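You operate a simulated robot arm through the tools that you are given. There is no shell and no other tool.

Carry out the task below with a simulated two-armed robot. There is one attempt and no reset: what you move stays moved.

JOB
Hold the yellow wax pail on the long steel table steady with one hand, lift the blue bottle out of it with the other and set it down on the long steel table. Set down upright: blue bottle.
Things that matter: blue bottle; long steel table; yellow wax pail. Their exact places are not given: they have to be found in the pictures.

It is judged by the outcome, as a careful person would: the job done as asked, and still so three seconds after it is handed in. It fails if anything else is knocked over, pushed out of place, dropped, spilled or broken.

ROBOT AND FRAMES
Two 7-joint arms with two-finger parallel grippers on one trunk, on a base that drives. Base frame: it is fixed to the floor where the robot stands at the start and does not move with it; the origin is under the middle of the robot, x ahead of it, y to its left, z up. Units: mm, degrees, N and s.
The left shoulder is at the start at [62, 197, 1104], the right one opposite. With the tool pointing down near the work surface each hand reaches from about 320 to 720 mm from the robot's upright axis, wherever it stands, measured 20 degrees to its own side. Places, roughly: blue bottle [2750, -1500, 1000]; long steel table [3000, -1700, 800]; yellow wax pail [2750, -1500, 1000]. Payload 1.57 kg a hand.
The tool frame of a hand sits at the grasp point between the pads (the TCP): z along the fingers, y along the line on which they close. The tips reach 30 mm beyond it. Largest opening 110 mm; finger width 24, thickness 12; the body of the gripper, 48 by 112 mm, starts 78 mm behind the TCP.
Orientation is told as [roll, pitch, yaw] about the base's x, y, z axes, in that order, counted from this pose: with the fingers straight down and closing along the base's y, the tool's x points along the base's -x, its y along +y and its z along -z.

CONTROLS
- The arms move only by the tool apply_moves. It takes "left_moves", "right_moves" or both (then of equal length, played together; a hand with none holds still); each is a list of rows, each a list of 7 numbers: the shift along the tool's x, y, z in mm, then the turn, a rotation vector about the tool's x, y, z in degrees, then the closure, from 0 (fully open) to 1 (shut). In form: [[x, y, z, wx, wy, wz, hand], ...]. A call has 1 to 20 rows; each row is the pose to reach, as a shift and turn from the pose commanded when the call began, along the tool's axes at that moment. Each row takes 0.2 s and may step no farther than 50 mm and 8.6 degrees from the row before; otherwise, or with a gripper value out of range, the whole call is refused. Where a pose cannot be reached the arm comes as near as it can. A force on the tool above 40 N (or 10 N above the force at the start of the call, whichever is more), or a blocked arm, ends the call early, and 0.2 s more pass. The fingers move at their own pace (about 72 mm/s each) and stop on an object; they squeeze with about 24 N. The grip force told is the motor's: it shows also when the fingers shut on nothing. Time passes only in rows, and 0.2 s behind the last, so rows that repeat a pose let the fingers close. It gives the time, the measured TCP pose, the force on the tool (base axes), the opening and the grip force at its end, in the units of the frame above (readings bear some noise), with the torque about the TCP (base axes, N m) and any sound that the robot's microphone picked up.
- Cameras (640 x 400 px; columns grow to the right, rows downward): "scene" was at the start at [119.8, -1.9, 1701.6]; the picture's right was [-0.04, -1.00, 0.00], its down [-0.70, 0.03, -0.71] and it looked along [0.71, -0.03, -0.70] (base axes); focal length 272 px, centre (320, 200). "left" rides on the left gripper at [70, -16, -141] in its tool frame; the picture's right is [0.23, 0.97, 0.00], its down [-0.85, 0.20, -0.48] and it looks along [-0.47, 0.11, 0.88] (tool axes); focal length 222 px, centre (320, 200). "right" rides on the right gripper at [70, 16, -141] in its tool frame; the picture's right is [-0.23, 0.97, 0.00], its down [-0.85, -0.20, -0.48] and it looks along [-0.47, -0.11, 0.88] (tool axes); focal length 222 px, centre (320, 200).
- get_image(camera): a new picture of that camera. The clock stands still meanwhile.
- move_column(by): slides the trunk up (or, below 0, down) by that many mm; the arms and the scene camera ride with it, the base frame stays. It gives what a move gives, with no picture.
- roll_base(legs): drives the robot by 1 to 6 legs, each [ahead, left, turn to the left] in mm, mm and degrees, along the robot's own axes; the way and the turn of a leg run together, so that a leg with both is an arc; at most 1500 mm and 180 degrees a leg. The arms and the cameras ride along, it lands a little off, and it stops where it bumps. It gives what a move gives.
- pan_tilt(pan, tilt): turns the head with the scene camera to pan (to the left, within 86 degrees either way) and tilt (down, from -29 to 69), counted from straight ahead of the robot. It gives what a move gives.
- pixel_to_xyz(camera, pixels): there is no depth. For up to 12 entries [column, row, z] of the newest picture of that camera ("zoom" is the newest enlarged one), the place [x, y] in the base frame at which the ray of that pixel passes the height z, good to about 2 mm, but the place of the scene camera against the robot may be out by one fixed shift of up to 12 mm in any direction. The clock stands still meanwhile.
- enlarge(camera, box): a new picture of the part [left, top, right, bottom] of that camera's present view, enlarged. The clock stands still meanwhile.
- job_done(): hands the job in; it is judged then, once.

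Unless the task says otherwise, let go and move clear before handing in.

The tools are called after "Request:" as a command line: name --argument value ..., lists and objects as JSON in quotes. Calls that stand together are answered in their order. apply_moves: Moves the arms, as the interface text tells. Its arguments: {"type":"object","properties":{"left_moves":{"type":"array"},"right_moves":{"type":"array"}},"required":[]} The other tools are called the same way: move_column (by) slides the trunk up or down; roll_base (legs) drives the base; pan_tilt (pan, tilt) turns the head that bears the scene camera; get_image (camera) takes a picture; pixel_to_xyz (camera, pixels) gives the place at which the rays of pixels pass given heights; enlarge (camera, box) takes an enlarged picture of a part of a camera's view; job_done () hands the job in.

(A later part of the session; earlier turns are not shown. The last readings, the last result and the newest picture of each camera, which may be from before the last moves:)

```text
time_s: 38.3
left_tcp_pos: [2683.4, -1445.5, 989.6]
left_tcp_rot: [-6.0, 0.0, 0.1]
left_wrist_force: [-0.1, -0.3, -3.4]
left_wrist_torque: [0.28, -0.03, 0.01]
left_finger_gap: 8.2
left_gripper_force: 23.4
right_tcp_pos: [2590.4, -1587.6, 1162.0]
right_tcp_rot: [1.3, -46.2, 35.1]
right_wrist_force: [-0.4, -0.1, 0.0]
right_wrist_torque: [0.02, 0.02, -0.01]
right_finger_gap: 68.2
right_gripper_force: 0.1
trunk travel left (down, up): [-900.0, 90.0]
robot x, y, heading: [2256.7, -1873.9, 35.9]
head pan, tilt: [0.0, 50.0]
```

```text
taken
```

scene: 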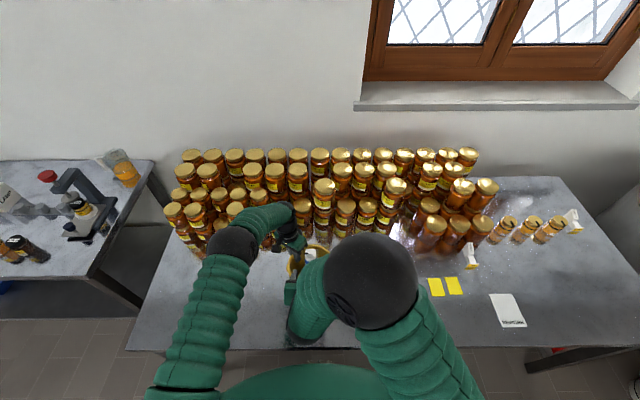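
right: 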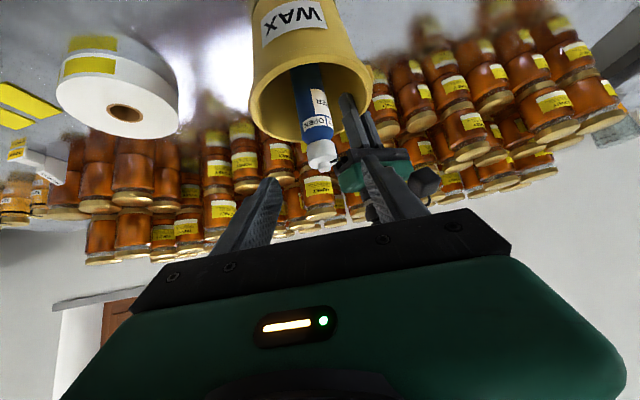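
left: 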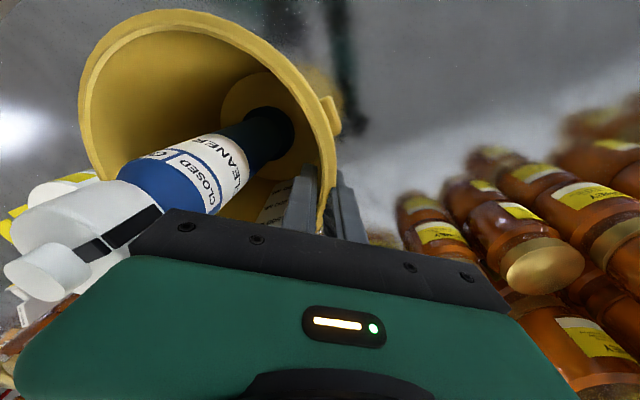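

The right arm is slightly short of its commanded pose (z 1162 instead of 1150) because it is folded up, but the bottle cap sits centred between the fingers at right-camera (322,155). I'll advance 100 mm along the tool axis and check again.

Request:
apply_moves --right_moves '[[0, 0, 15, 0, 0, 0, 0.38], [0, 0, 30, 0, 0, 0, 0.38], [0, 0, 45, 0, 0, 0, 0.38], [0, 0, 60, 0, 0, 0, 0.38], [0, 0, 75, 0, 0, 0, 0.38], [0, 0, 88, 0, 0, 0, 0.38], [0, 0, 95, 0, 0, 0, 0.38], [0, 0, 95, 0, 0, 0, 0.38]]'

Request:
get_image --camera "right"

Request:
get_image --camera "left"

Request:
get_image --camera "scene"

```text
time_s: 40.1
left_tcp_pos: [2682.8, -1446.7, 986.5]
left_tcp_rot: [-6.0, 0.0, 0.0]
left_wrist_force: [1.7, 1.4, 3.1]
left_wrist_torque: [0.24, -0.6, 0.08]
left_finger_gap: 7.9
left_gripper_force: 24.1
right_tcp_pos: [2642.5, -1555.3, 1080.3]
right_tcp_rot: [0.0, -45.1, 36.1]
right_wrist_force: [0.0, -0.1, 0.2]
right_wrist_torque: [-0.01, 0.02, 0.0]
right_finger_gap: 68.1
right_gripper_force: 0.2
trunk travel left (down, up): [-900.0, 90.0]
robot x, y, heading: [2253.9, -1872.4, 36.2]
head pan, tilt: [0.0, 50.0]
```

```text
taken
```

right: 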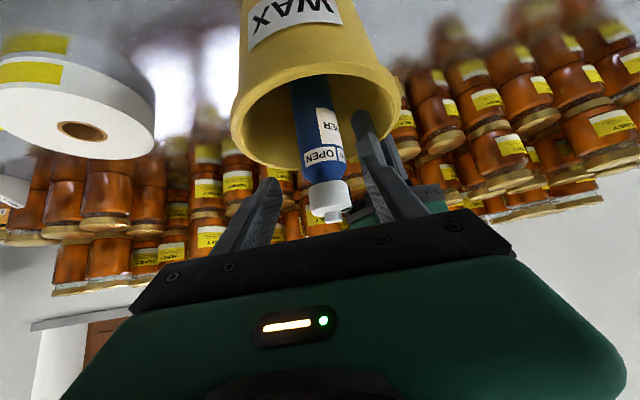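

```text
taken
```

left: 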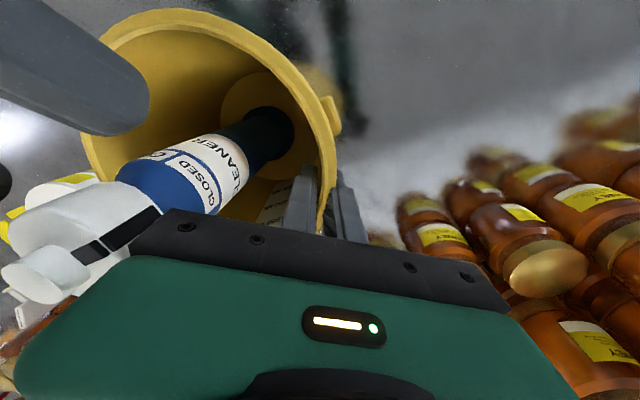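

```text
taken
```

scene: 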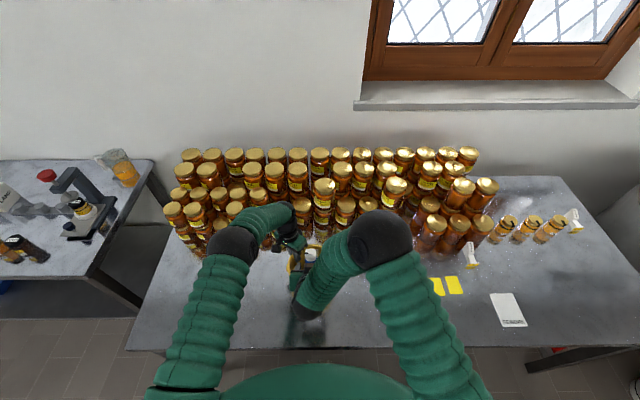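

The right hand reached its pose now and the bottle appears at right-camera (325,170) between the finger tips at (270,185) and (365,120). I'll enlarge and check lateral alignment before sliding around it.

Request:
enlarge --camera "right" --box '[230, 80, 422, 240]'

Request:
pixel_to_xyz --camera "right" --pixels '[[309, 187, 1060], [347, 182, 1060], [303, 154, 1035], [344, 150, 1035], [297, 100, 990], [336, 95, 990]]'

```text
2.50 times, centred on (326, 160) of right
```

zoom: 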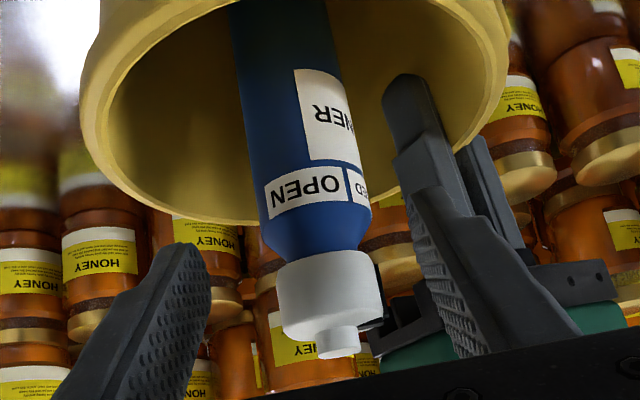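

```text
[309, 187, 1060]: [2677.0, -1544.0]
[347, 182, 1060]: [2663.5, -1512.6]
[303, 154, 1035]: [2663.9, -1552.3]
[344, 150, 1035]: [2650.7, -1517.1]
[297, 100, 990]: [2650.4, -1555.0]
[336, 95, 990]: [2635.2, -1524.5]
```

From the label and cap columns the bottle is about 4 mm to the left of the right hand's line. I'll correct 4 mm, narrow the opening to 60 mm and slide 68 mm along the tool axis so the pads straddle the blue body just below the cap.

Request:
apply_moves --right_moves '[[0, 2, 0, 0, 0, 0, 0.42], [0, 4, 3, 0, 0, 0, 0.45], [0, 4, 16, 0, 0, 0, 0.45], [0, 4, 29, 0, 0, 0, 0.45], [0, 4, 42, 0, 0, 0, 0.45], [0, 4, 55, 0, 0, 0, 0.45], [0, 4, 68, 0, 0, 0, 0.45], [0, 4, 68, 0, 0, 0, 0.45]]'

Request:
get_image --camera "right"

Request:
get_image --camera "left"

Request:
enlarge --camera "scene" --box '[256, 220, 352, 280]'

```text
time_s: 41.9
left_tcp_pos: [2683.0, -1446.7, 988.3]
left_tcp_rot: [-6.1, -0.1, 0.0]
left_wrist_force: [-0.2, 0.2, -3.4]
left_wrist_torque: [0.27, -0.02, 0.0]
left_finger_gap: 8.1
left_gripper_force: 24.2
right_tcp_pos: [2677.5, -1523.5, 1035.8]
right_tcp_rot: [0.0, -45.1, 36.1]
right_wrist_force: [-0.1, 0.4, -0.2]
right_wrist_torque: [0.01, 0.01, 0.02]
right_finger_gap: 60.7
right_gripper_force: 0.1
trunk travel left (down, up): [-900.0, 90.0]
robot x, y, heading: [2255.3, -1874.8, 36.1]
head pan, tilt: [0.0, 50.0]
```

```text
taken
```

right: 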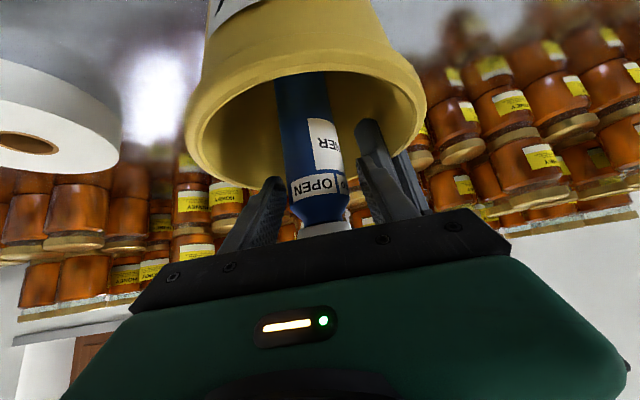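

```text
taken
```

left: 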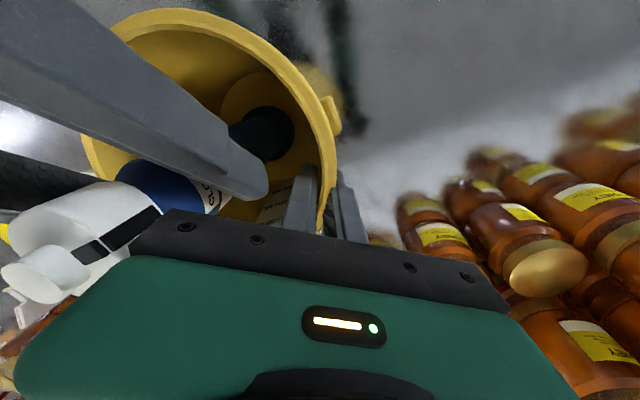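

```text
6.67 times, centred on (304, 250) of scene
```

zoom: 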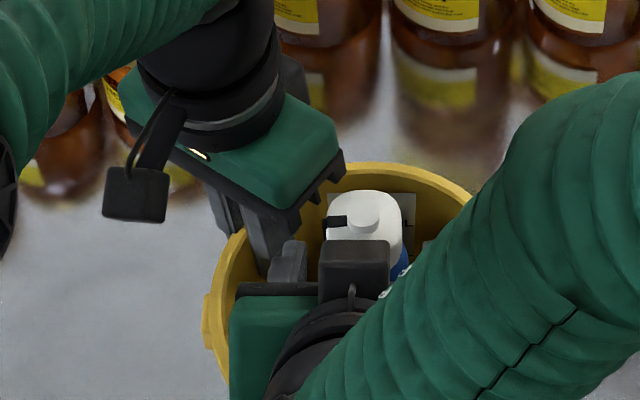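

The right pads now straddle the bottle body (right view, bottle at 293–350 between fingers at about 272 and 362) with no contact yet, and the left hand still holds the wall with 24 N. I'll close the right hand slowly on the bottle.

Request:
apply_moves --right_moves '[[0, 0, 0, 0, 0, 0, 0.5], [0, 0, 0, 0, 0, 0, 0.54], [0, 0, 0, 0, 0, 0, 0.57], [0, 0, 0, 0, 0, 0, 0.6], [0, 0, 0, 0, 0, 0, 0.62]]'

Request:
get_image --camera "right"

```text
time_s: 43.1
left_tcp_pos: [2684.5, -1446.4, 986.8]
left_tcp_rot: [-6.1, 0.0, 0.0]
left_wrist_force: [-0.7, 0.6, -3.2]
left_wrist_torque: [0.26, 0.11, -0.04]
left_finger_gap: 8.1
left_gripper_force: 24.0
right_tcp_pos: [2677.1, -1521.8, 1035.0]
right_tcp_rot: [0.1, -45.0, 36.0]
right_wrist_force: [0.2, -0.2, 0.9]
right_wrist_torque: [-0.07, -0.1, -0.01]
right_finger_gap: 43.4
right_gripper_force: 24.1
trunk travel left (down, up): [-900.0, 90.0]
robot x, y, heading: [2253.1, -1875.9, 36.1]
head pan, tilt: [0.0, 50.0]
```

```text
taken
```

right: 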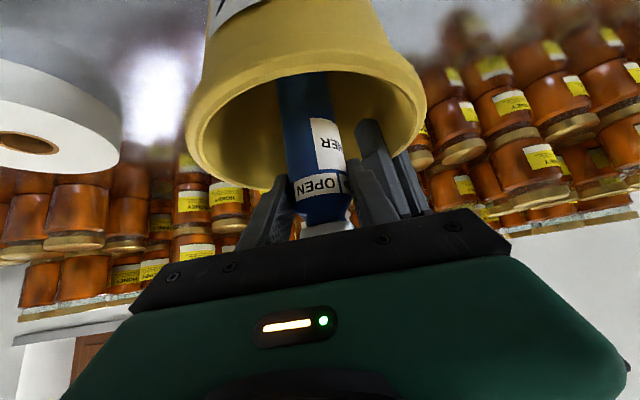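

The right hand holds the bottle (gap 43.4 mm, 24 N). I'll test-lift 12 mm straight up, with both hands still gripping, and watch the forces on both.

Request:
apply_moves --right_moves '[[0, 0, 0, 0, 0, 0, 0.8], [0, 0, 0, 0, 0, 0, 0.8], [-2.1, 0, -2.1, 0, 0, 0, 0.8], [-4.2, 0, -4.2, 0, 0, 0, 0.8], [-6.3, 0, -6.3, 0, 0, 0, 0.8], [-8.5, 0, -8.5, 0, 0, 0, 0.8], [-8.5, 0, -8.5, 0, 0, 0, 0.8]]'

Request:
get_image --camera "right"

Request:
get_image --camera "left"

```text
time_s: 44.7
left_tcp_pos: [2682.9, -1446.5, 986.3]
left_tcp_rot: [-6.1, 0.0, 0.0]
left_wrist_force: [0.3, 0.8, -2.0]
left_wrist_torque: [0.13, -0.01, 0.0]
left_finger_gap: 8.2
left_gripper_force: 23.5
right_tcp_pos: [2677.9, -1522.7, 1046.2]
right_tcp_rot: [0.0, -45.1, 36.1]
right_wrist_force: [0.6, 0.4, -2.4]
right_wrist_torque: [0.0, 0.01, 0.02]
right_finger_gap: 43.2
right_gripper_force: 24.2
trunk travel left (down, up): [-900.0, 90.0]
robot x, y, heading: [2255.2, -1875.0, 36.3]
head pan, tilt: [0.0, 50.0]
```

```text
taken
```

right: 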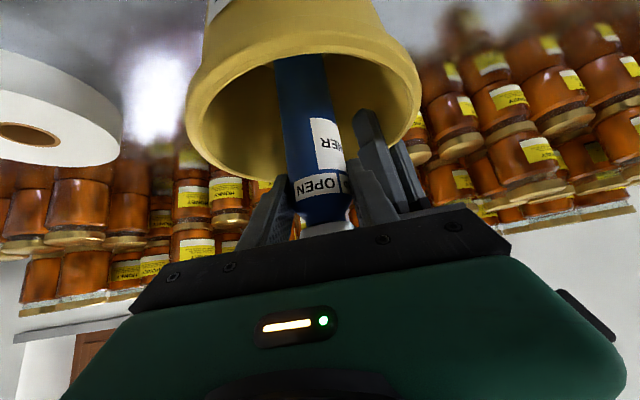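

```text
taken
```

left: 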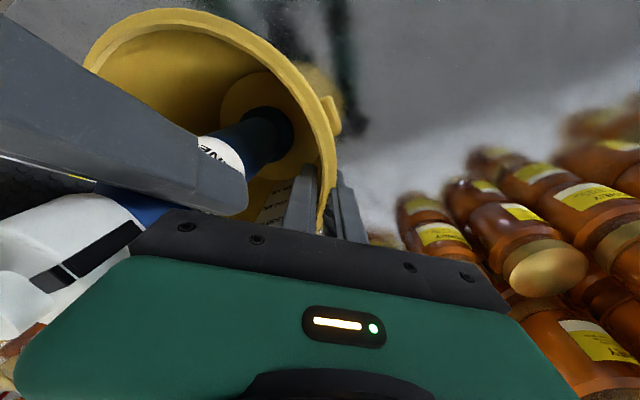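

The bottle rose with the hand and weighs about 2.4 N; the pail stayed put. Before lifting farther I need to know whether the dark disc at left-camera (268,135) is a collar left in the pail or the bottle's own foot, so I'll enlarge it.

Request:
enlarge --camera "left" --box '[200, 80, 328, 160]'

Request:
enlarge --camera "scene" --box '[272, 230, 352, 300]'

Request:
enlarge --camera "right" --box '[230, 40, 390, 180]'

```text
5.00 times, centred on (264, 120) of left
```

zoom: 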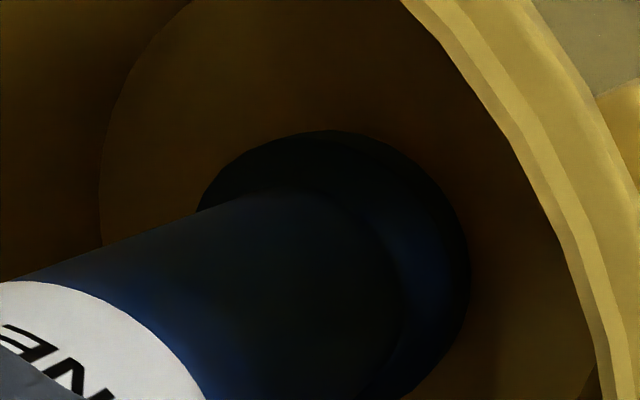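

```text
5.71 times, centred on (312, 265) of scene
```

zoom: 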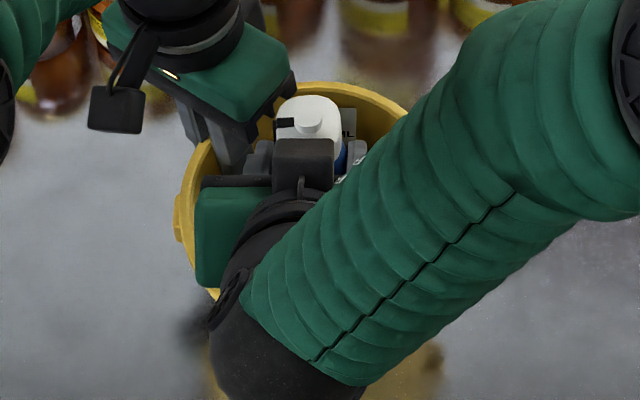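

```text
2.86 times, centred on (310, 110) of right
```

zoom: 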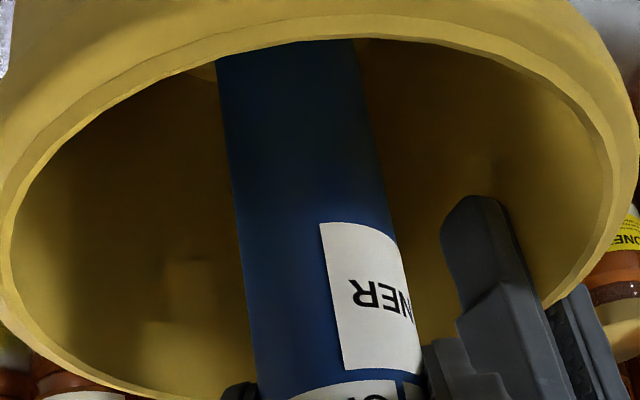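

The ring looks blue-tinted, possibly the bottle's own flared foot. I'll repeat the same left-camera box as taken before the lift to see whether the ring's edge has moved.

Request:
enlarge --camera "left" --box '[240, 140, 400, 240]'

```text
4.00 times, centred on (320, 190) of left
```

zoom: 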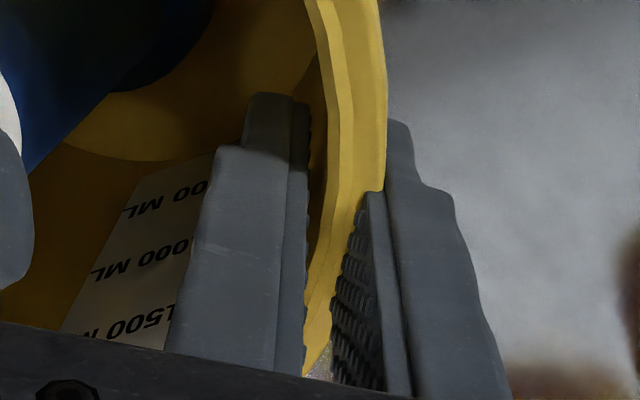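

The ring's lower edge moved from zoom (115,85) to (113,93), hinting it rises with the bottle. I'll lift another 12 mm straight up, which still keeps my fingers below the left gripper's body, and compare again.

Request:
apply_moves --right_moves '[[-2.8, 0, -2.8, 0, 0, 0, 0.8], [-5.6, 0, -5.6, 0, 0, 0, 0.8], [-8.5, 0, -8.5, 0, 0, 0, 0.8], [-8.5, 0, -8.5, 0, 0, 0, 0.8]]'

Request:
enlarge --camera "left" --box '[240, 140, 400, 240]'

Request:
enlarge --camera "left" --box '[200, 80, 328, 160]'

```text
time_s: 45.7
left_tcp_pos: [2684.9, -1445.7, 988.4]
left_tcp_rot: [-6.0, -0.1, 0.0]
left_wrist_force: [2.2, 1.5, 4.2]
left_wrist_torque: [-0.23, 0.31, 0.07]
left_finger_gap: 8.2
left_gripper_force: 24.1
right_tcp_pos: [2677.9, -1524.2, 1057.5]
right_tcp_rot: [0.0, -45.0, 36.1]
right_wrist_force: [-2.9, -1.6, -7.6]
right_wrist_torque: [-0.16, -0.12, 0.08]
right_finger_gap: 43.5
right_gripper_force: 24.2
trunk travel left (down, up): [-900.0, 90.0]
robot x, y, heading: [2255.1, -1872.6, 35.9]
head pan, tilt: [0.0, 50.0]
```

```text
4.00 times, centred on (320, 190) of left
```

zoom: 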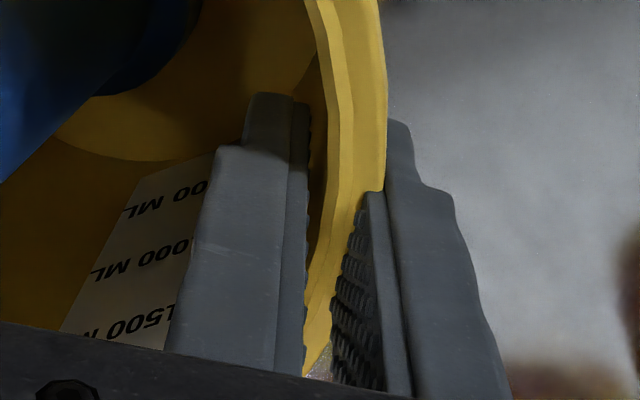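

```text
5.00 times, centred on (264, 120) of left
```

zoom: 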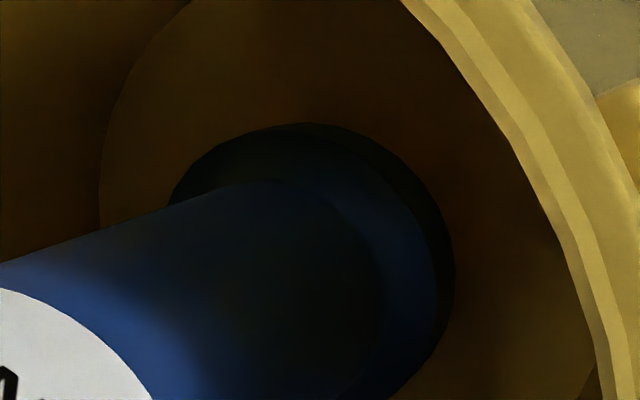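

The ring's edges moved with the bottle (left edge zoom 195→168, right 468→455), so it is the bottle's own foot. The right hand's force rose to -7.6 N, so I'll hold still briefly and re-read before going on.

Request:
apply_moves --right_moves '[[0, 0, 0, 0, 0, 0, 0.8], [0, 0, 0, 0, 0, 0, 0.8], [0, 0, 0, 0, 0, 0, 0.8]]'

Request:
get_image --camera "right"

Request:
get_image --camera "left"

Request:
enlarge --camera "scene" --box '[272, 220, 352, 270]'

```text
time_s: 46.5
left_tcp_pos: [2684.0, -1445.8, 986.8]
left_tcp_rot: [-6.0, -0.1, 0.0]
left_wrist_force: [6.4, 3.8, 6.3]
left_wrist_torque: [-0.64, 0.73, 0.21]
left_finger_gap: 7.9
left_gripper_force: 24.2
right_tcp_pos: [2678.1, -1523.4, 1057.0]
right_tcp_rot: [0.0, -45.0, 36.1]
right_wrist_force: [-7.1, -4.6, -10.2]
right_wrist_torque: [-0.21, -0.22, 0.26]
right_finger_gap: 43.2
right_gripper_force: 23.5
trunk travel left (down, up): [-900.0, 90.0]
robot x, y, heading: [2255.7, -1874.0, 36.1]
head pan, tilt: [0.0, 50.0]
```

```text
taken
```

right: 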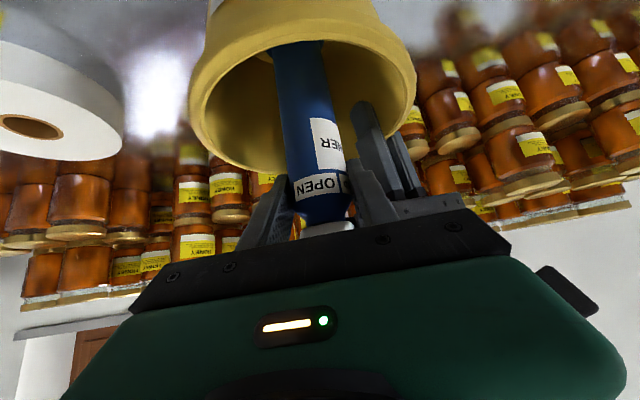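

```text
taken
```

left: 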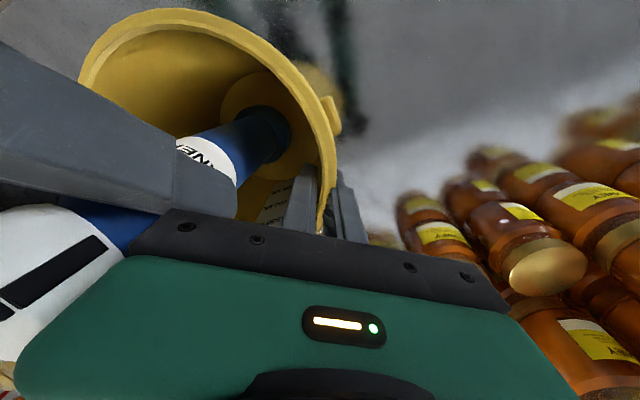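

```text
8.00 times, centred on (312, 245) of scene
```

zoom: 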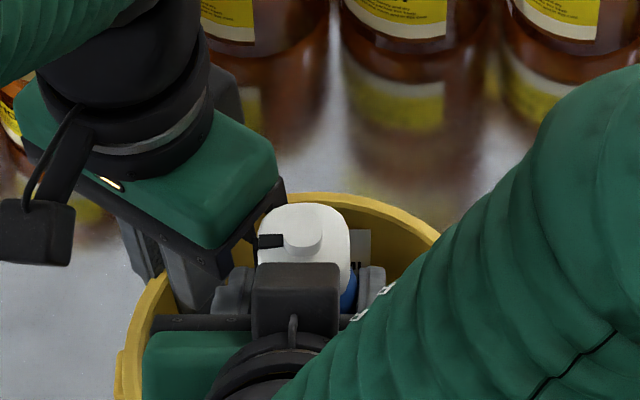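

The two hands read nearly equal and opposite forces (right [-7,-5,-10], left [+6,+4,+6]), so my right finger's upper face is touching the left gripper's body. I'll back off 6 mm along tool x and shift the bottle about 24 mm away in -y, staying inside the pail, before lifting on.

Request:
apply_moves --right_moves '[[3, 0, 0, 0, 0, 0, 0.8], [6, 0, 0, 0, 0, 0, 0.8], [8.5, -4.8, -2.5, 0, 0, 0, 0.8], [11, -9.7, -5, 0, 0, 0, 0.8], [13.5, -14.5, -7.5, 0, 0, 0, 0.8], [16, -19.4, -10, 0, 0, 0, 0.8], [16, -19.4, -10, 0, 0, 0, 0.8]]'

Request:
get_image --camera "left"

Request:
get_image --camera "right"

Request:
enlarge --camera "scene" --box '[272, 220, 352, 270]'

```text
time_s: 48.1
left_tcp_pos: [2683.3, -1445.9, 988.3]
left_tcp_rot: [-6.1, 0.0, 0.0]
left_wrist_force: [1.0, 0.3, -0.8]
left_wrist_torque: [0.13, -0.03, 0.02]
left_finger_gap: 8.0
left_gripper_force: 24.0
right_tcp_pos: [2673.3, -1549.3, 1054.6]
right_tcp_rot: [0.0, -45.2, 36.1]
right_wrist_force: [0.7, -0.2, -1.2]
right_wrist_torque: [0.0, 0.02, 0.01]
right_finger_gap: 43.3
right_gripper_force: 23.6
trunk travel left (down, up): [-900.0, 90.0]
robot x, y, heading: [2253.4, -1871.1, 36.1]
head pan, tilt: [0.0, 50.0]
```

```text
taken
```

left: 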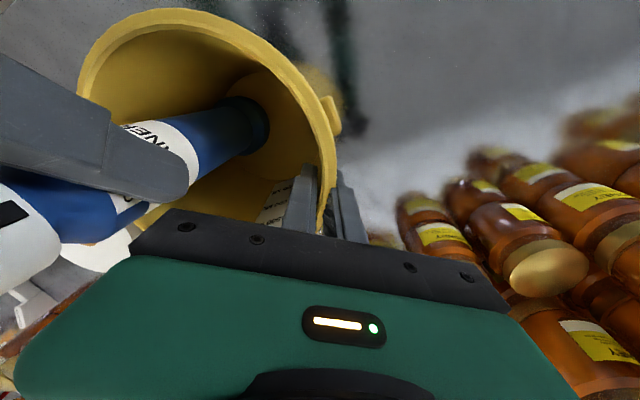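

```text
taken
```

right: 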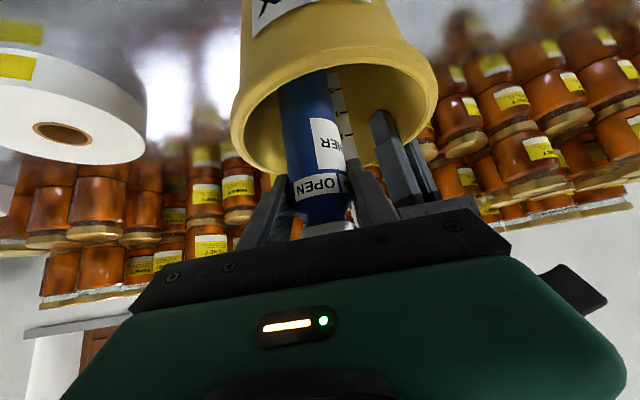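

```text
8.00 times, centred on (312, 245) of scene
```

zoom: 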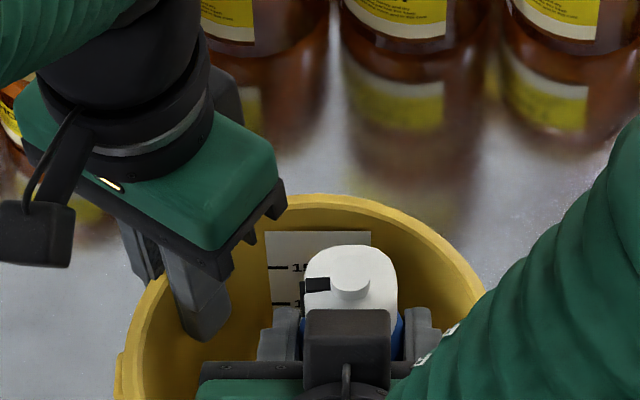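

Forces are back to near zero and the cap is clear of the left gripper (scene zoom cap 350,290 versus gripper corner 285,195). I'll lift straight up 80 mm, then check.

Request:
apply_moves --right_moves '[[-7, 0, -7, 0, 0, 0, 0.8], [-14, 0, -14, 0, 0, 0, 0.8], [-21, 0, -21, 0, 0, 0, 0.8], [-28, 0, -28, 0, 0, 0, 0.8], [-35, 0, -35, 0, 0, 0, 0.8], [-42, 0, -42, 0, 0, 0, 0.8], [-49, 0, -49, 0, 0, 0, 0.8], [-56.5, 0, -56.5, 0, 0, 0, 0.8], [-56.5, 0, -56.5, 0, 0, 0, 0.8]]'

Request:
get_image --camera "left"

Request:
get_image --camera "scene"

Request:
get_image --camera "right"

```text
time_s: 50.1
left_tcp_pos: [2684.0, -1445.2, 987.5]
left_tcp_rot: [-6.1, 0.0, 0.0]
left_wrist_force: [0.2, 0.0, -1.1]
left_wrist_torque: [0.13, 0.03, -0.03]
left_finger_gap: 8.1
left_gripper_force: 24.1
right_tcp_pos: [2676.9, -1549.3, 1134.4]
right_tcp_rot: [0.1, -45.1, 36.1]
right_wrist_force: [-0.2, 0.6, -2.9]
right_wrist_torque: [0.0, 0.0, 0.01]
right_finger_gap: 43.3
right_gripper_force: 23.8
trunk travel left (down, up): [-900.0, 90.0]
robot x, y, heading: [2251.5, -1874.8, 36.4]
head pan, tilt: [0.0, 50.0]
```

```text
taken
```

left: 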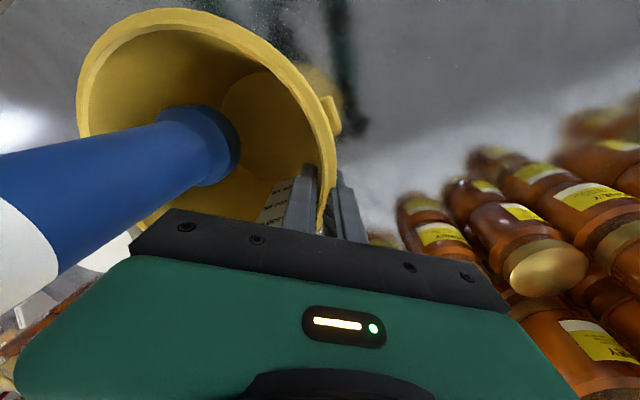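

```text
taken
```

scene: 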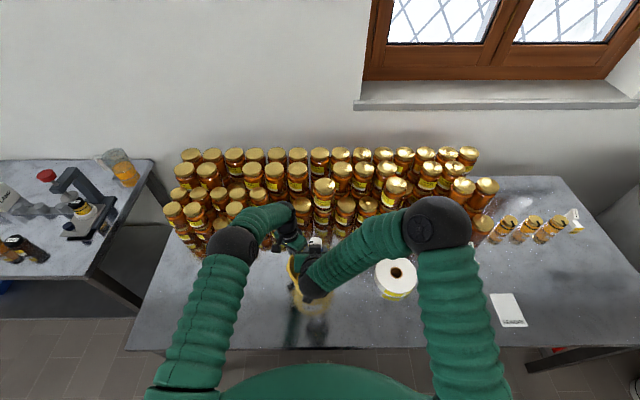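

```text
taken
```

right: 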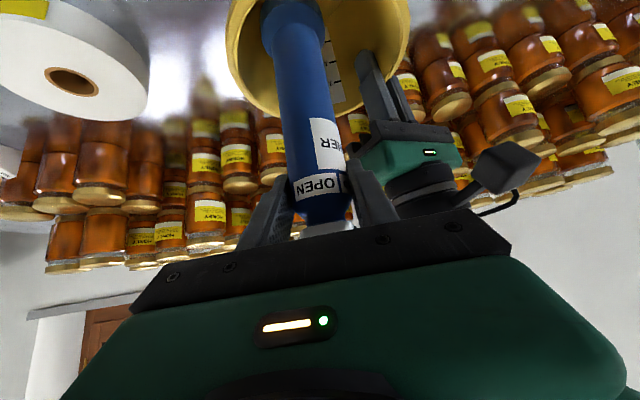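

The bottle's flared foot is well up inside the pail and both readings are calm. I'll find the places of the tape roll (397,278) and the free table between it and the pail, then finish the lift.

Request:
pixel_to_xyz --camera "scene" --pixels '[[397, 272, 900], [376, 275, 870], [397, 300, 840], [418, 280, 870], [428, 283, 836], [355, 330, 836], [355, 347, 836], [370, 320, 836], [312, 318, 836]]'

Request:
apply_moves --right_moves '[[-7, 0, -7, 0, 0, 0, 0.8], [-14, 0, -14, 0, 0, 0, 0.8], [-21, 0, -21, 0, 0, 0, 0.8], [-28, 0, -28, 0, 0, 0, 0.8], [-35, 0, -35, 0, 0, 0, 0.8], [-42, 0, -42, 0, 0, 0, 0.8], [-49, 0, -49, 0, 0, 0, 0.8], [-56, 0, -56, 0, 0, 0, 0.8], [-62, 0, -62, 0, 0, 0, 0.8], [-62, 0, -62, 0, 0, 0, 0.8]]'

Request:
get_image --camera "left"

Request:
get_image --camera "scene"

Request:
get_image --camera "right"

```text
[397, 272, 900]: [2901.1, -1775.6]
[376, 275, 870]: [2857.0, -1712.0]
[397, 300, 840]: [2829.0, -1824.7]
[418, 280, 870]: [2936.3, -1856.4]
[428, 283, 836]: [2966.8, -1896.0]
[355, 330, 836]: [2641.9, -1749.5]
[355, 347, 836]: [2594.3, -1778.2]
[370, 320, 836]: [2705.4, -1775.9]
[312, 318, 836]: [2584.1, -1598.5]
```

```text
time_s: 52.3
left_tcp_pos: [2682.5, -1445.5, 988.1]
left_tcp_rot: [-6.0, 0.0, 0.0]
left_wrist_force: [0.4, 0.6, -0.8]
left_wrist_torque: [0.15, 0.0, 0.0]
left_finger_gap: 8.2
left_gripper_force: 23.6
right_tcp_pos: [2677.1, -1551.0, 1220.8]
right_tcp_rot: [0.0, -45.1, 36.2]
right_wrist_force: [-0.2, 0.3, -2.8]
right_wrist_torque: [0.01, -0.02, -0.05]
right_finger_gap: 43.0
right_gripper_force: 24.1
trunk travel left (down, up): [-900.0, 90.0]
robot x, y, heading: [2253.7, -1871.9, 36.1]
head pan, tilt: [0.0, 50.0]
```

```text
taken
```

left: 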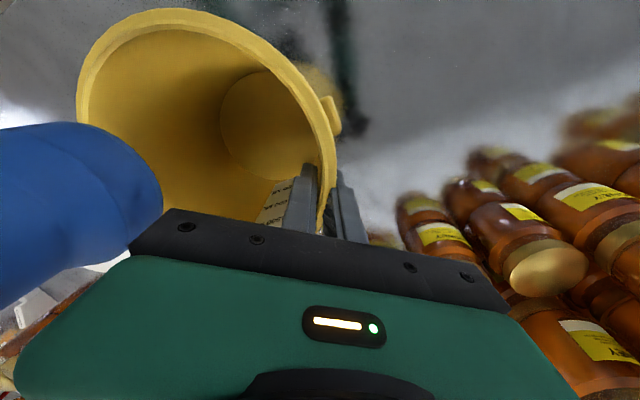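

```text
taken
```

scene: 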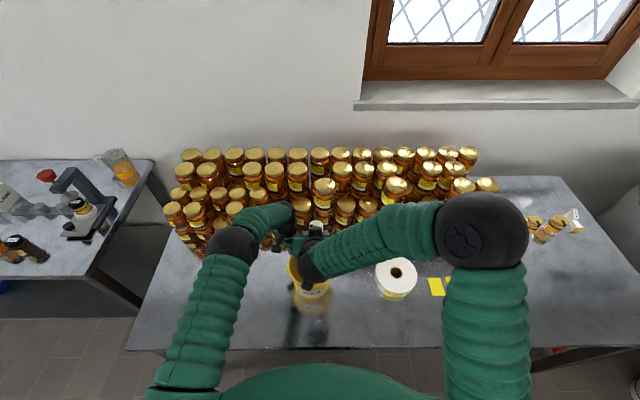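

```text
taken
```

right: 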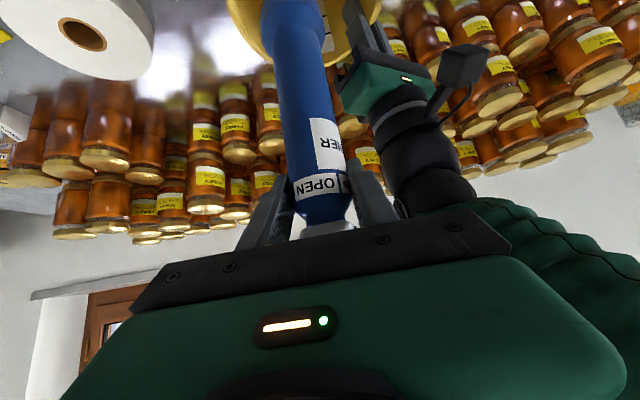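

The bottle's foot is now about 30 mm above the rim and the pail stands empty and steady. The free spot between pail and roll is around [2765,-1674]; I'll carry the bottle sideways about 151 mm at this height.

Request:
apply_moves --right_moves '[[0.5, -12, -0.5, 0, 0, 0, 0.8], [1, -27, -1, 0, 0, 0, 0.8], [1.5, -42, -1.5, 0, 0, 0, 0.8], [2, -57, -2, 0, 0, 0, 0.8], [2.5, -72, -2.5, 0, 0, 0, 0.8], [3, -87, -3, 0, 0, 0, 0.8], [3.5, -102, -3.5, 0, 0, 0, 0.8], [4, -117, -4, 0, 0, 0, 0.8], [4.5, -132, -4.5, 0, 0, 0, 0.8], [5, -144, -5, 0, 0, 0, 0.8], [5.4, -151.5, -5.4, 0, 0, 0, 0.8], [5.4, -151.5, -5.4, 0, 0, 0, 0.8]]'

Request:
get_image --camera "scene"

Request:
get_image --camera "right"

Request:
get_image --camera "left"

```text
time_s: 54.9
left_tcp_pos: [2684.7, -1447.1, 987.9]
left_tcp_rot: [-5.9, 0.1, 0.0]
left_wrist_force: [0.8, 0.6, -0.9]
left_wrist_torque: [0.14, 0.01, 0.0]
left_finger_gap: 7.6
left_gripper_force: 24.2
right_tcp_pos: [2759.3, -1680.4, 1221.9]
right_tcp_rot: [0.2, -45.1, 36.0]
right_wrist_force: [-0.1, -0.2, -1.7]
right_wrist_torque: [-0.03, 0.01, 0.05]
right_finger_gap: 43.1
right_gripper_force: 24.1
trunk travel left (down, up): [-900.0, 90.0]
robot x, y, heading: [2255.3, -1873.3, 36.1]
head pan, tilt: [0.0, 50.0]
```

```text
taken
```

scene: 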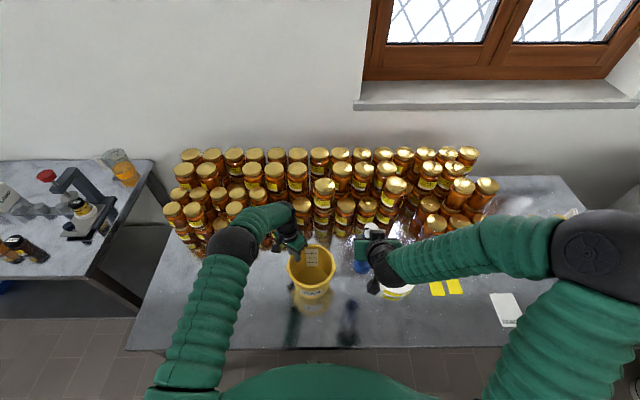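

```text
taken
```

right: 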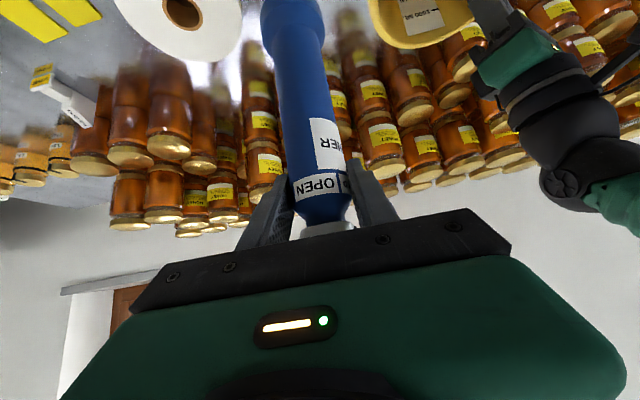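

```text
taken
```

left: 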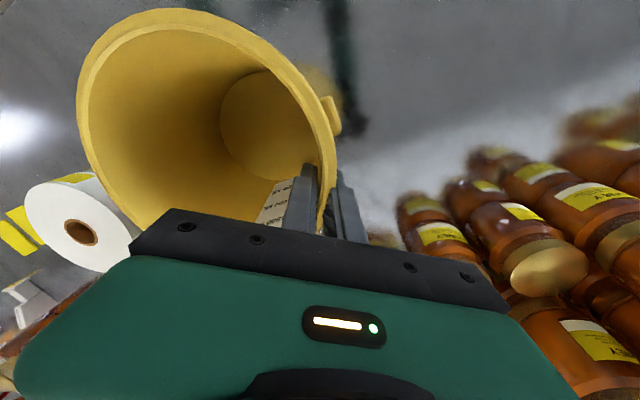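

The bottle hangs free between the pail and the roll (right view: roll at left top, pail at right top, bottle straight between). I'll lower it 170 mm vertically, stopping about 15 mm above the expected touch-down.

Request:
apply_moves --right_moves '[[13.5, 0, 13.5, 0, 0, 0, 0.8], [27, 0, 27, 0, 0, 0, 0.8], [40.5, 0, 40.5, 0, 0, 0, 0.8], [54, 0, 54, 0, 0, 0, 0.8], [67.5, 0, 67.5, 0, 0, 0, 0.8], [81, 0, 81, 0, 0, 0, 0.8], [94.5, 0, 94.5, 0, 0, 0, 0.8], [106, 0, 106, 0, 0, 0, 0.8], [115, 0, 115, 0, 0, 0, 0.8], [121, 0, 121, 0, 0, 0, 0.8], [121, 0, 121, 0, 0, 0, 0.8]]'

Request:
get_image --camera "right"

Request:
get_image --camera "left"

Request:
enlarge --camera "scene" --box '[290, 230, 434, 320]'

```text
time_s: 57.3
left_tcp_pos: [2684.4, -1448.3, 987.2]
left_tcp_rot: [-5.9, 0.0, 0.0]
left_wrist_force: [-0.8, 0.4, -2.1]
left_wrist_torque: [0.09, 0.0, -0.04]
left_finger_gap: 8.3
left_gripper_force: 24.1
right_tcp_pos: [2759.2, -1679.2, 1050.3]
right_tcp_rot: [-0.1, -45.1, 36.0]
right_wrist_force: [-1.0, 0.0, -2.8]
right_wrist_torque: [-0.02, 0.0, -0.03]
right_finger_gap: 43.0
right_gripper_force: 23.5
trunk travel left (down, up): [-900.0, 90.0]
robot x, y, heading: [2256.1, -1872.3, 36.0]
head pan, tilt: [0.0, 50.0]
```

```text
taken
```

right: 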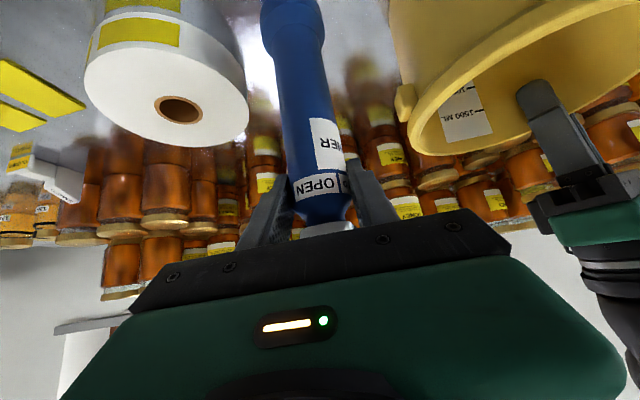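

```text
taken
```

left: 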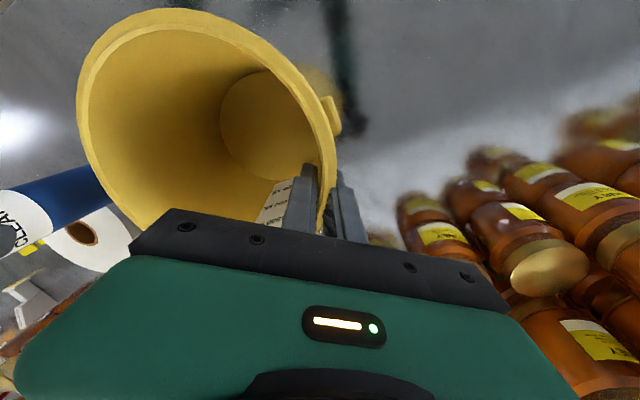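

```text
4.44 times, centred on (362, 275) of scene
```

zoom: 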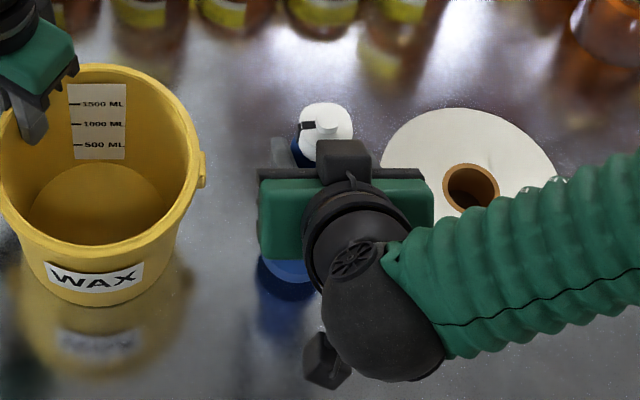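

The bottle hovers between pail and roll with ample room on both sides. I'll lower slowly: 12 mm first, then tiny steps watching the vertical force for touch-down.

Request:
apply_moves --right_moves '[[2, 0, 2, 0, 0, 0, 0.8], [4, 0, 4, 0, 0, 0, 0.8], [6, 0, 6, 0, 0, 0, 0.8], [8, 0, 8, 0, 0, 0, 0.8], [8, 0, 8, 0, 0, 0, 0.8]]'

Request:
apply_moves --right_moves '[[0.7, 0, 0.7, 0, 0, 0, 0.8], [1.4, 0, 1.4, 0, 0, 0, 0.8], [2.1, 0, 2.1, 0, 0, 0, 0.8], [2.1, 0, 2.1, 0, 0, 0, 0.8]]'

```text
time_s: 58.5
left_tcp_pos: [2685.0, -1446.0, 987.0]
left_tcp_rot: [-5.8, 0.0, 0.0]
left_wrist_force: [-0.1, -0.7, -1.5]
left_wrist_torque: [0.11, 0.0, 0.04]
left_finger_gap: 8.0
left_gripper_force: 23.6
right_tcp_pos: [2758.4, -1678.8, 1039.0]
right_tcp_rot: [0.1, -45.1, 36.1]
right_wrist_force: [0.5, -0.1, -1.6]
right_wrist_torque: [-0.03, -0.01, 0.01]
right_finger_gap: 43.1
right_gripper_force: 23.2
trunk travel left (down, up): [-900.0, 90.0]
robot x, y, heading: [2256.2, -1877.3, 35.9]
head pan, tilt: [0.0, 50.0]
```

```text
time_s: 59.5
left_tcp_pos: [2684.9, -1446.2, 987.2]
left_tcp_rot: [-6.0, 0.1, 0.0]
left_wrist_force: [-0.7, 0.6, -2.0]
left_wrist_torque: [0.1, 0.01, -0.04]
left_finger_gap: 7.9
left_gripper_force: 24.4
right_tcp_pos: [2760.3, -1676.9, 1035.6]
right_tcp_rot: [0.1, -45.0, 36.2]
right_wrist_force: [1.0, 0.3, -1.9]
right_wrist_torque: [-0.01, 0.04, 0.02]
right_finger_gap: 42.8
right_gripper_force: 23.8
trunk travel left (down, up): [-900.0, 90.0]
robot x, y, heading: [2254.9, -1872.7, 36.3]
head pan, tilt: [0.0, 50.0]
```

The bottle still hangs (force about -1.9 N, z 1035.6). I'll go on lowering in 1 mm steps until the force turns upward.

Request:
apply_moves --right_moves '[[0.7, 0, 0.7, 0, 0, 0, 0.8], [1.4, 0, 1.4, 0, 0, 0, 0.8], [1.4, 0, 1.4, 0, 0, 0, 0.8]]'

Request:
apply_moves --right_moves '[[0.7, 0, 0.7, 0, 0, 0, 0.8], [1.4, 0, 1.4, 0, 0, 0, 0.8], [1.4, 0, 1.4, 0, 0, 0, 0.8]]'

Request:
get_image --camera "right"

Request:
enlarge --camera "scene" --box '[330, 250, 410, 320]'

```text
time_s: 60.3
left_tcp_pos: [2682.9, -1447.8, 988.2]
left_tcp_rot: [-5.9, 0.0, 0.0]
left_wrist_force: [0.0, -0.3, -1.5]
left_wrist_torque: [0.1, 0.01, 0.0]
left_finger_gap: 8.2
left_gripper_force: 23.9
right_tcp_pos: [2759.5, -1678.2, 1033.9]
right_tcp_rot: [0.0, -44.9, 36.0]
right_wrist_force: [0.0, -0.5, -2.0]
right_wrist_torque: [-0.03, 0.0, 0.02]
right_finger_gap: 43.1
right_gripper_force: 24.2
trunk travel left (down, up): [-900.0, 90.0]
robot x, y, heading: [2253.4, -1872.3, 36.2]
head pan, tilt: [0.0, 50.0]
```

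```text
time_s: 61.1
left_tcp_pos: [2684.4, -1446.1, 987.3]
left_tcp_rot: [-5.9, -0.1, -0.1]
left_wrist_force: [0.5, -0.3, -1.0]
left_wrist_torque: [0.12, -0.01, 0.0]
left_finger_gap: 8.1
left_gripper_force: 24.3
right_tcp_pos: [2758.2, -1679.4, 1031.6]
right_tcp_rot: [-0.1, -44.8, 35.9]
right_wrist_force: [-0.5, 0.2, -2.6]
right_wrist_torque: [-0.03, 0.02, -0.03]
right_finger_gap: 43.2
right_gripper_force: 24.2
trunk travel left (down, up): [-900.0, 90.0]
robot x, y, heading: [2252.5, -1875.0, 36.4]
head pan, tilt: [0.0, 50.0]
```

```text
taken
```

right: 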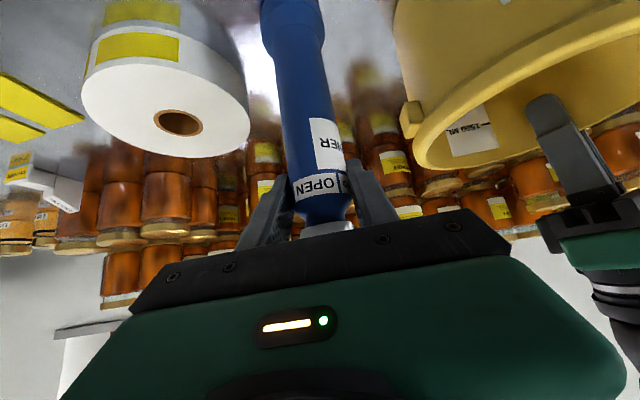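

```text
5.71 times, centred on (370, 285) of scene
```

zoom: 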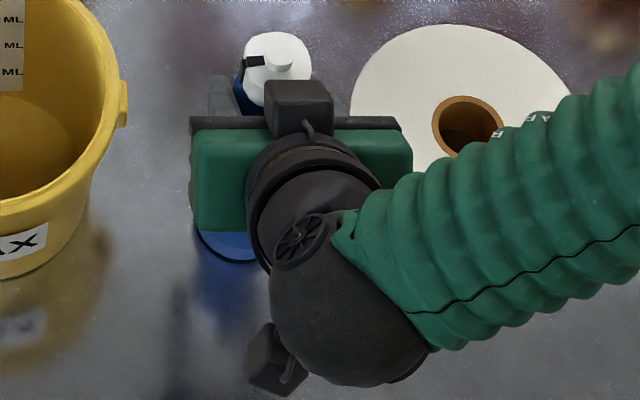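

Still no touch at z 1031.6, with the foot's reflection almost meeting it at scene zoom (230,262). I'll keep lowering in small steps.

Request:
apply_moves --right_moves '[[0.7, 0, 0.7, 0, 0, 0, 0.8], [1.4, 0, 1.4, 0, 0, 0, 0.8], [1.4, 0, 1.4, 0, 0, 0, 0.8]]'

Request:
apply_moves --right_moves '[[0.7, 0, 0.7, 0, 0, 0, 0.8], [1.4, 0, 1.4, 0, 0, 0, 0.8], [1.4, 0, 1.4, 0, 0, 0, 0.8]]'

Request:
enlarge --camera "scene" --box '[340, 270, 388, 300]'

```text
time_s: 61.9
left_tcp_pos: [2684.9, -1446.5, 986.7]
left_tcp_rot: [-5.9, 0.0, 0.2]
left_wrist_force: [-0.2, 0.2, -1.6]
left_wrist_torque: [0.13, 0.0, -0.01]
left_finger_gap: 7.9
left_gripper_force: 24.2
right_tcp_pos: [2759.4, -1678.0, 1032.6]
right_tcp_rot: [-0.1, -44.9, 36.0]
right_wrist_force: [-0.2, -0.5, -1.8]
right_wrist_torque: [-0.04, 0.06, 0.0]
right_finger_gap: 43.1
right_gripper_force: 24.1
right hand out of reach, approached as far as the arm can: row 2, 3
trunk travel left (down, up): [-900.0, 90.0]
robot x, y, heading: [2254.2, -1873.8, 36.2]
head pan, tilt: [0.0, 50.0]
```

```text
time_s: 62.7
left_tcp_pos: [2684.5, -1447.8, 987.7]
left_tcp_rot: [-5.9, 0.0, 0.0]
left_wrist_force: [0.3, -0.3, -2.2]
left_wrist_torque: [0.11, 0.04, 0.03]
left_finger_gap: 8.0
left_gripper_force: 24.6
right_tcp_pos: [2761.4, -1676.9, 1033.8]
right_tcp_rot: [-0.1, -45.0, 36.1]
right_wrist_force: [-0.4, 0.0, -2.0]
right_wrist_torque: [-0.01, 0.03, 0.02]
right_finger_gap: 43.4
right_gripper_force: 24.1
trunk travel left (down, up): [-900.0, 90.0]
robot x, y, heading: [2257.4, -1872.1, 36.2]
head pan, tilt: [0.0, 50.0]
```

```text
13.33 times, centred on (364, 285) of scene
```

zoom: 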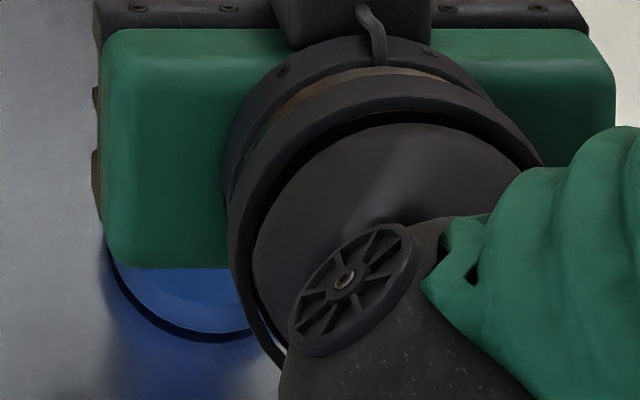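

The right arm has come to its reach limit here (z≈1033) a few millimetres above the table. The bottle is out, so I'll release the pail with the left hand, lift that hand clear, and then lower the trunk to set the bottle down.

Request:
apply_moves --left_moves '[[0, 0, 0, 0, 0, 0, 0.93], [0, 0, 0, 0, 0, 0, 0.88], [0, 0, 0, 0, 0, 0, 0.8], [0, 0, 0, 0, 0, 0, 0.7], [0, 0, 0, 0, 0, 0, 0.6], [0, 0, 0, 0, 0, 0, 0.55], [0, 0, 0, 0, 0, 0, 0.55]]'

Request:
get_image --camera "left"

Request:
get_image --camera "scene"

```text
time_s: 64.3
left_tcp_pos: [2684.1, -1447.8, 987.6]
left_tcp_rot: [-5.8, 0.1, 0.0]
left_wrist_force: [0.8, 0.3, -0.2]
left_wrist_torque: [0.01, 0.01, 0.0]
left_finger_gap: 49.5
left_gripper_force: 0.1
right_tcp_pos: [2761.0, -1677.3, 1032.8]
right_tcp_rot: [0.0, -45.1, 36.0]
right_wrist_force: [1.1, 1.0, -2.0]
right_wrist_torque: [-0.03, 0.03, 0.02]
right_finger_gap: 43.2
right_gripper_force: 23.9
trunk travel left (down, up): [-900.0, 90.0]
robot x, y, heading: [2252.3, -1873.8, 36.3]
head pan, tilt: [0.0, 50.0]
```

```text
taken
```

left: 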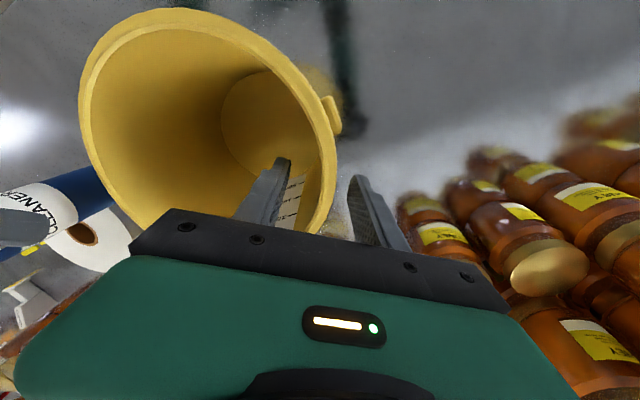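

```text
taken
```

scene: 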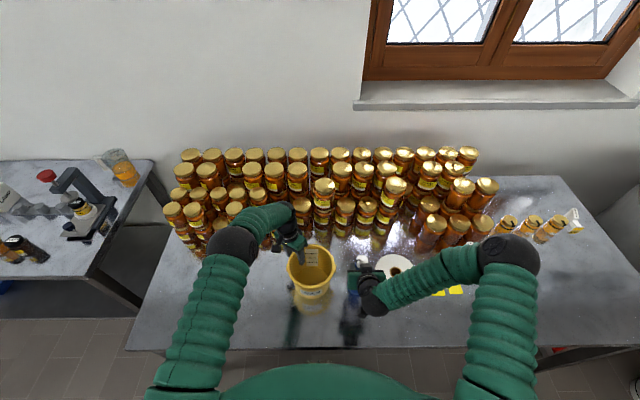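

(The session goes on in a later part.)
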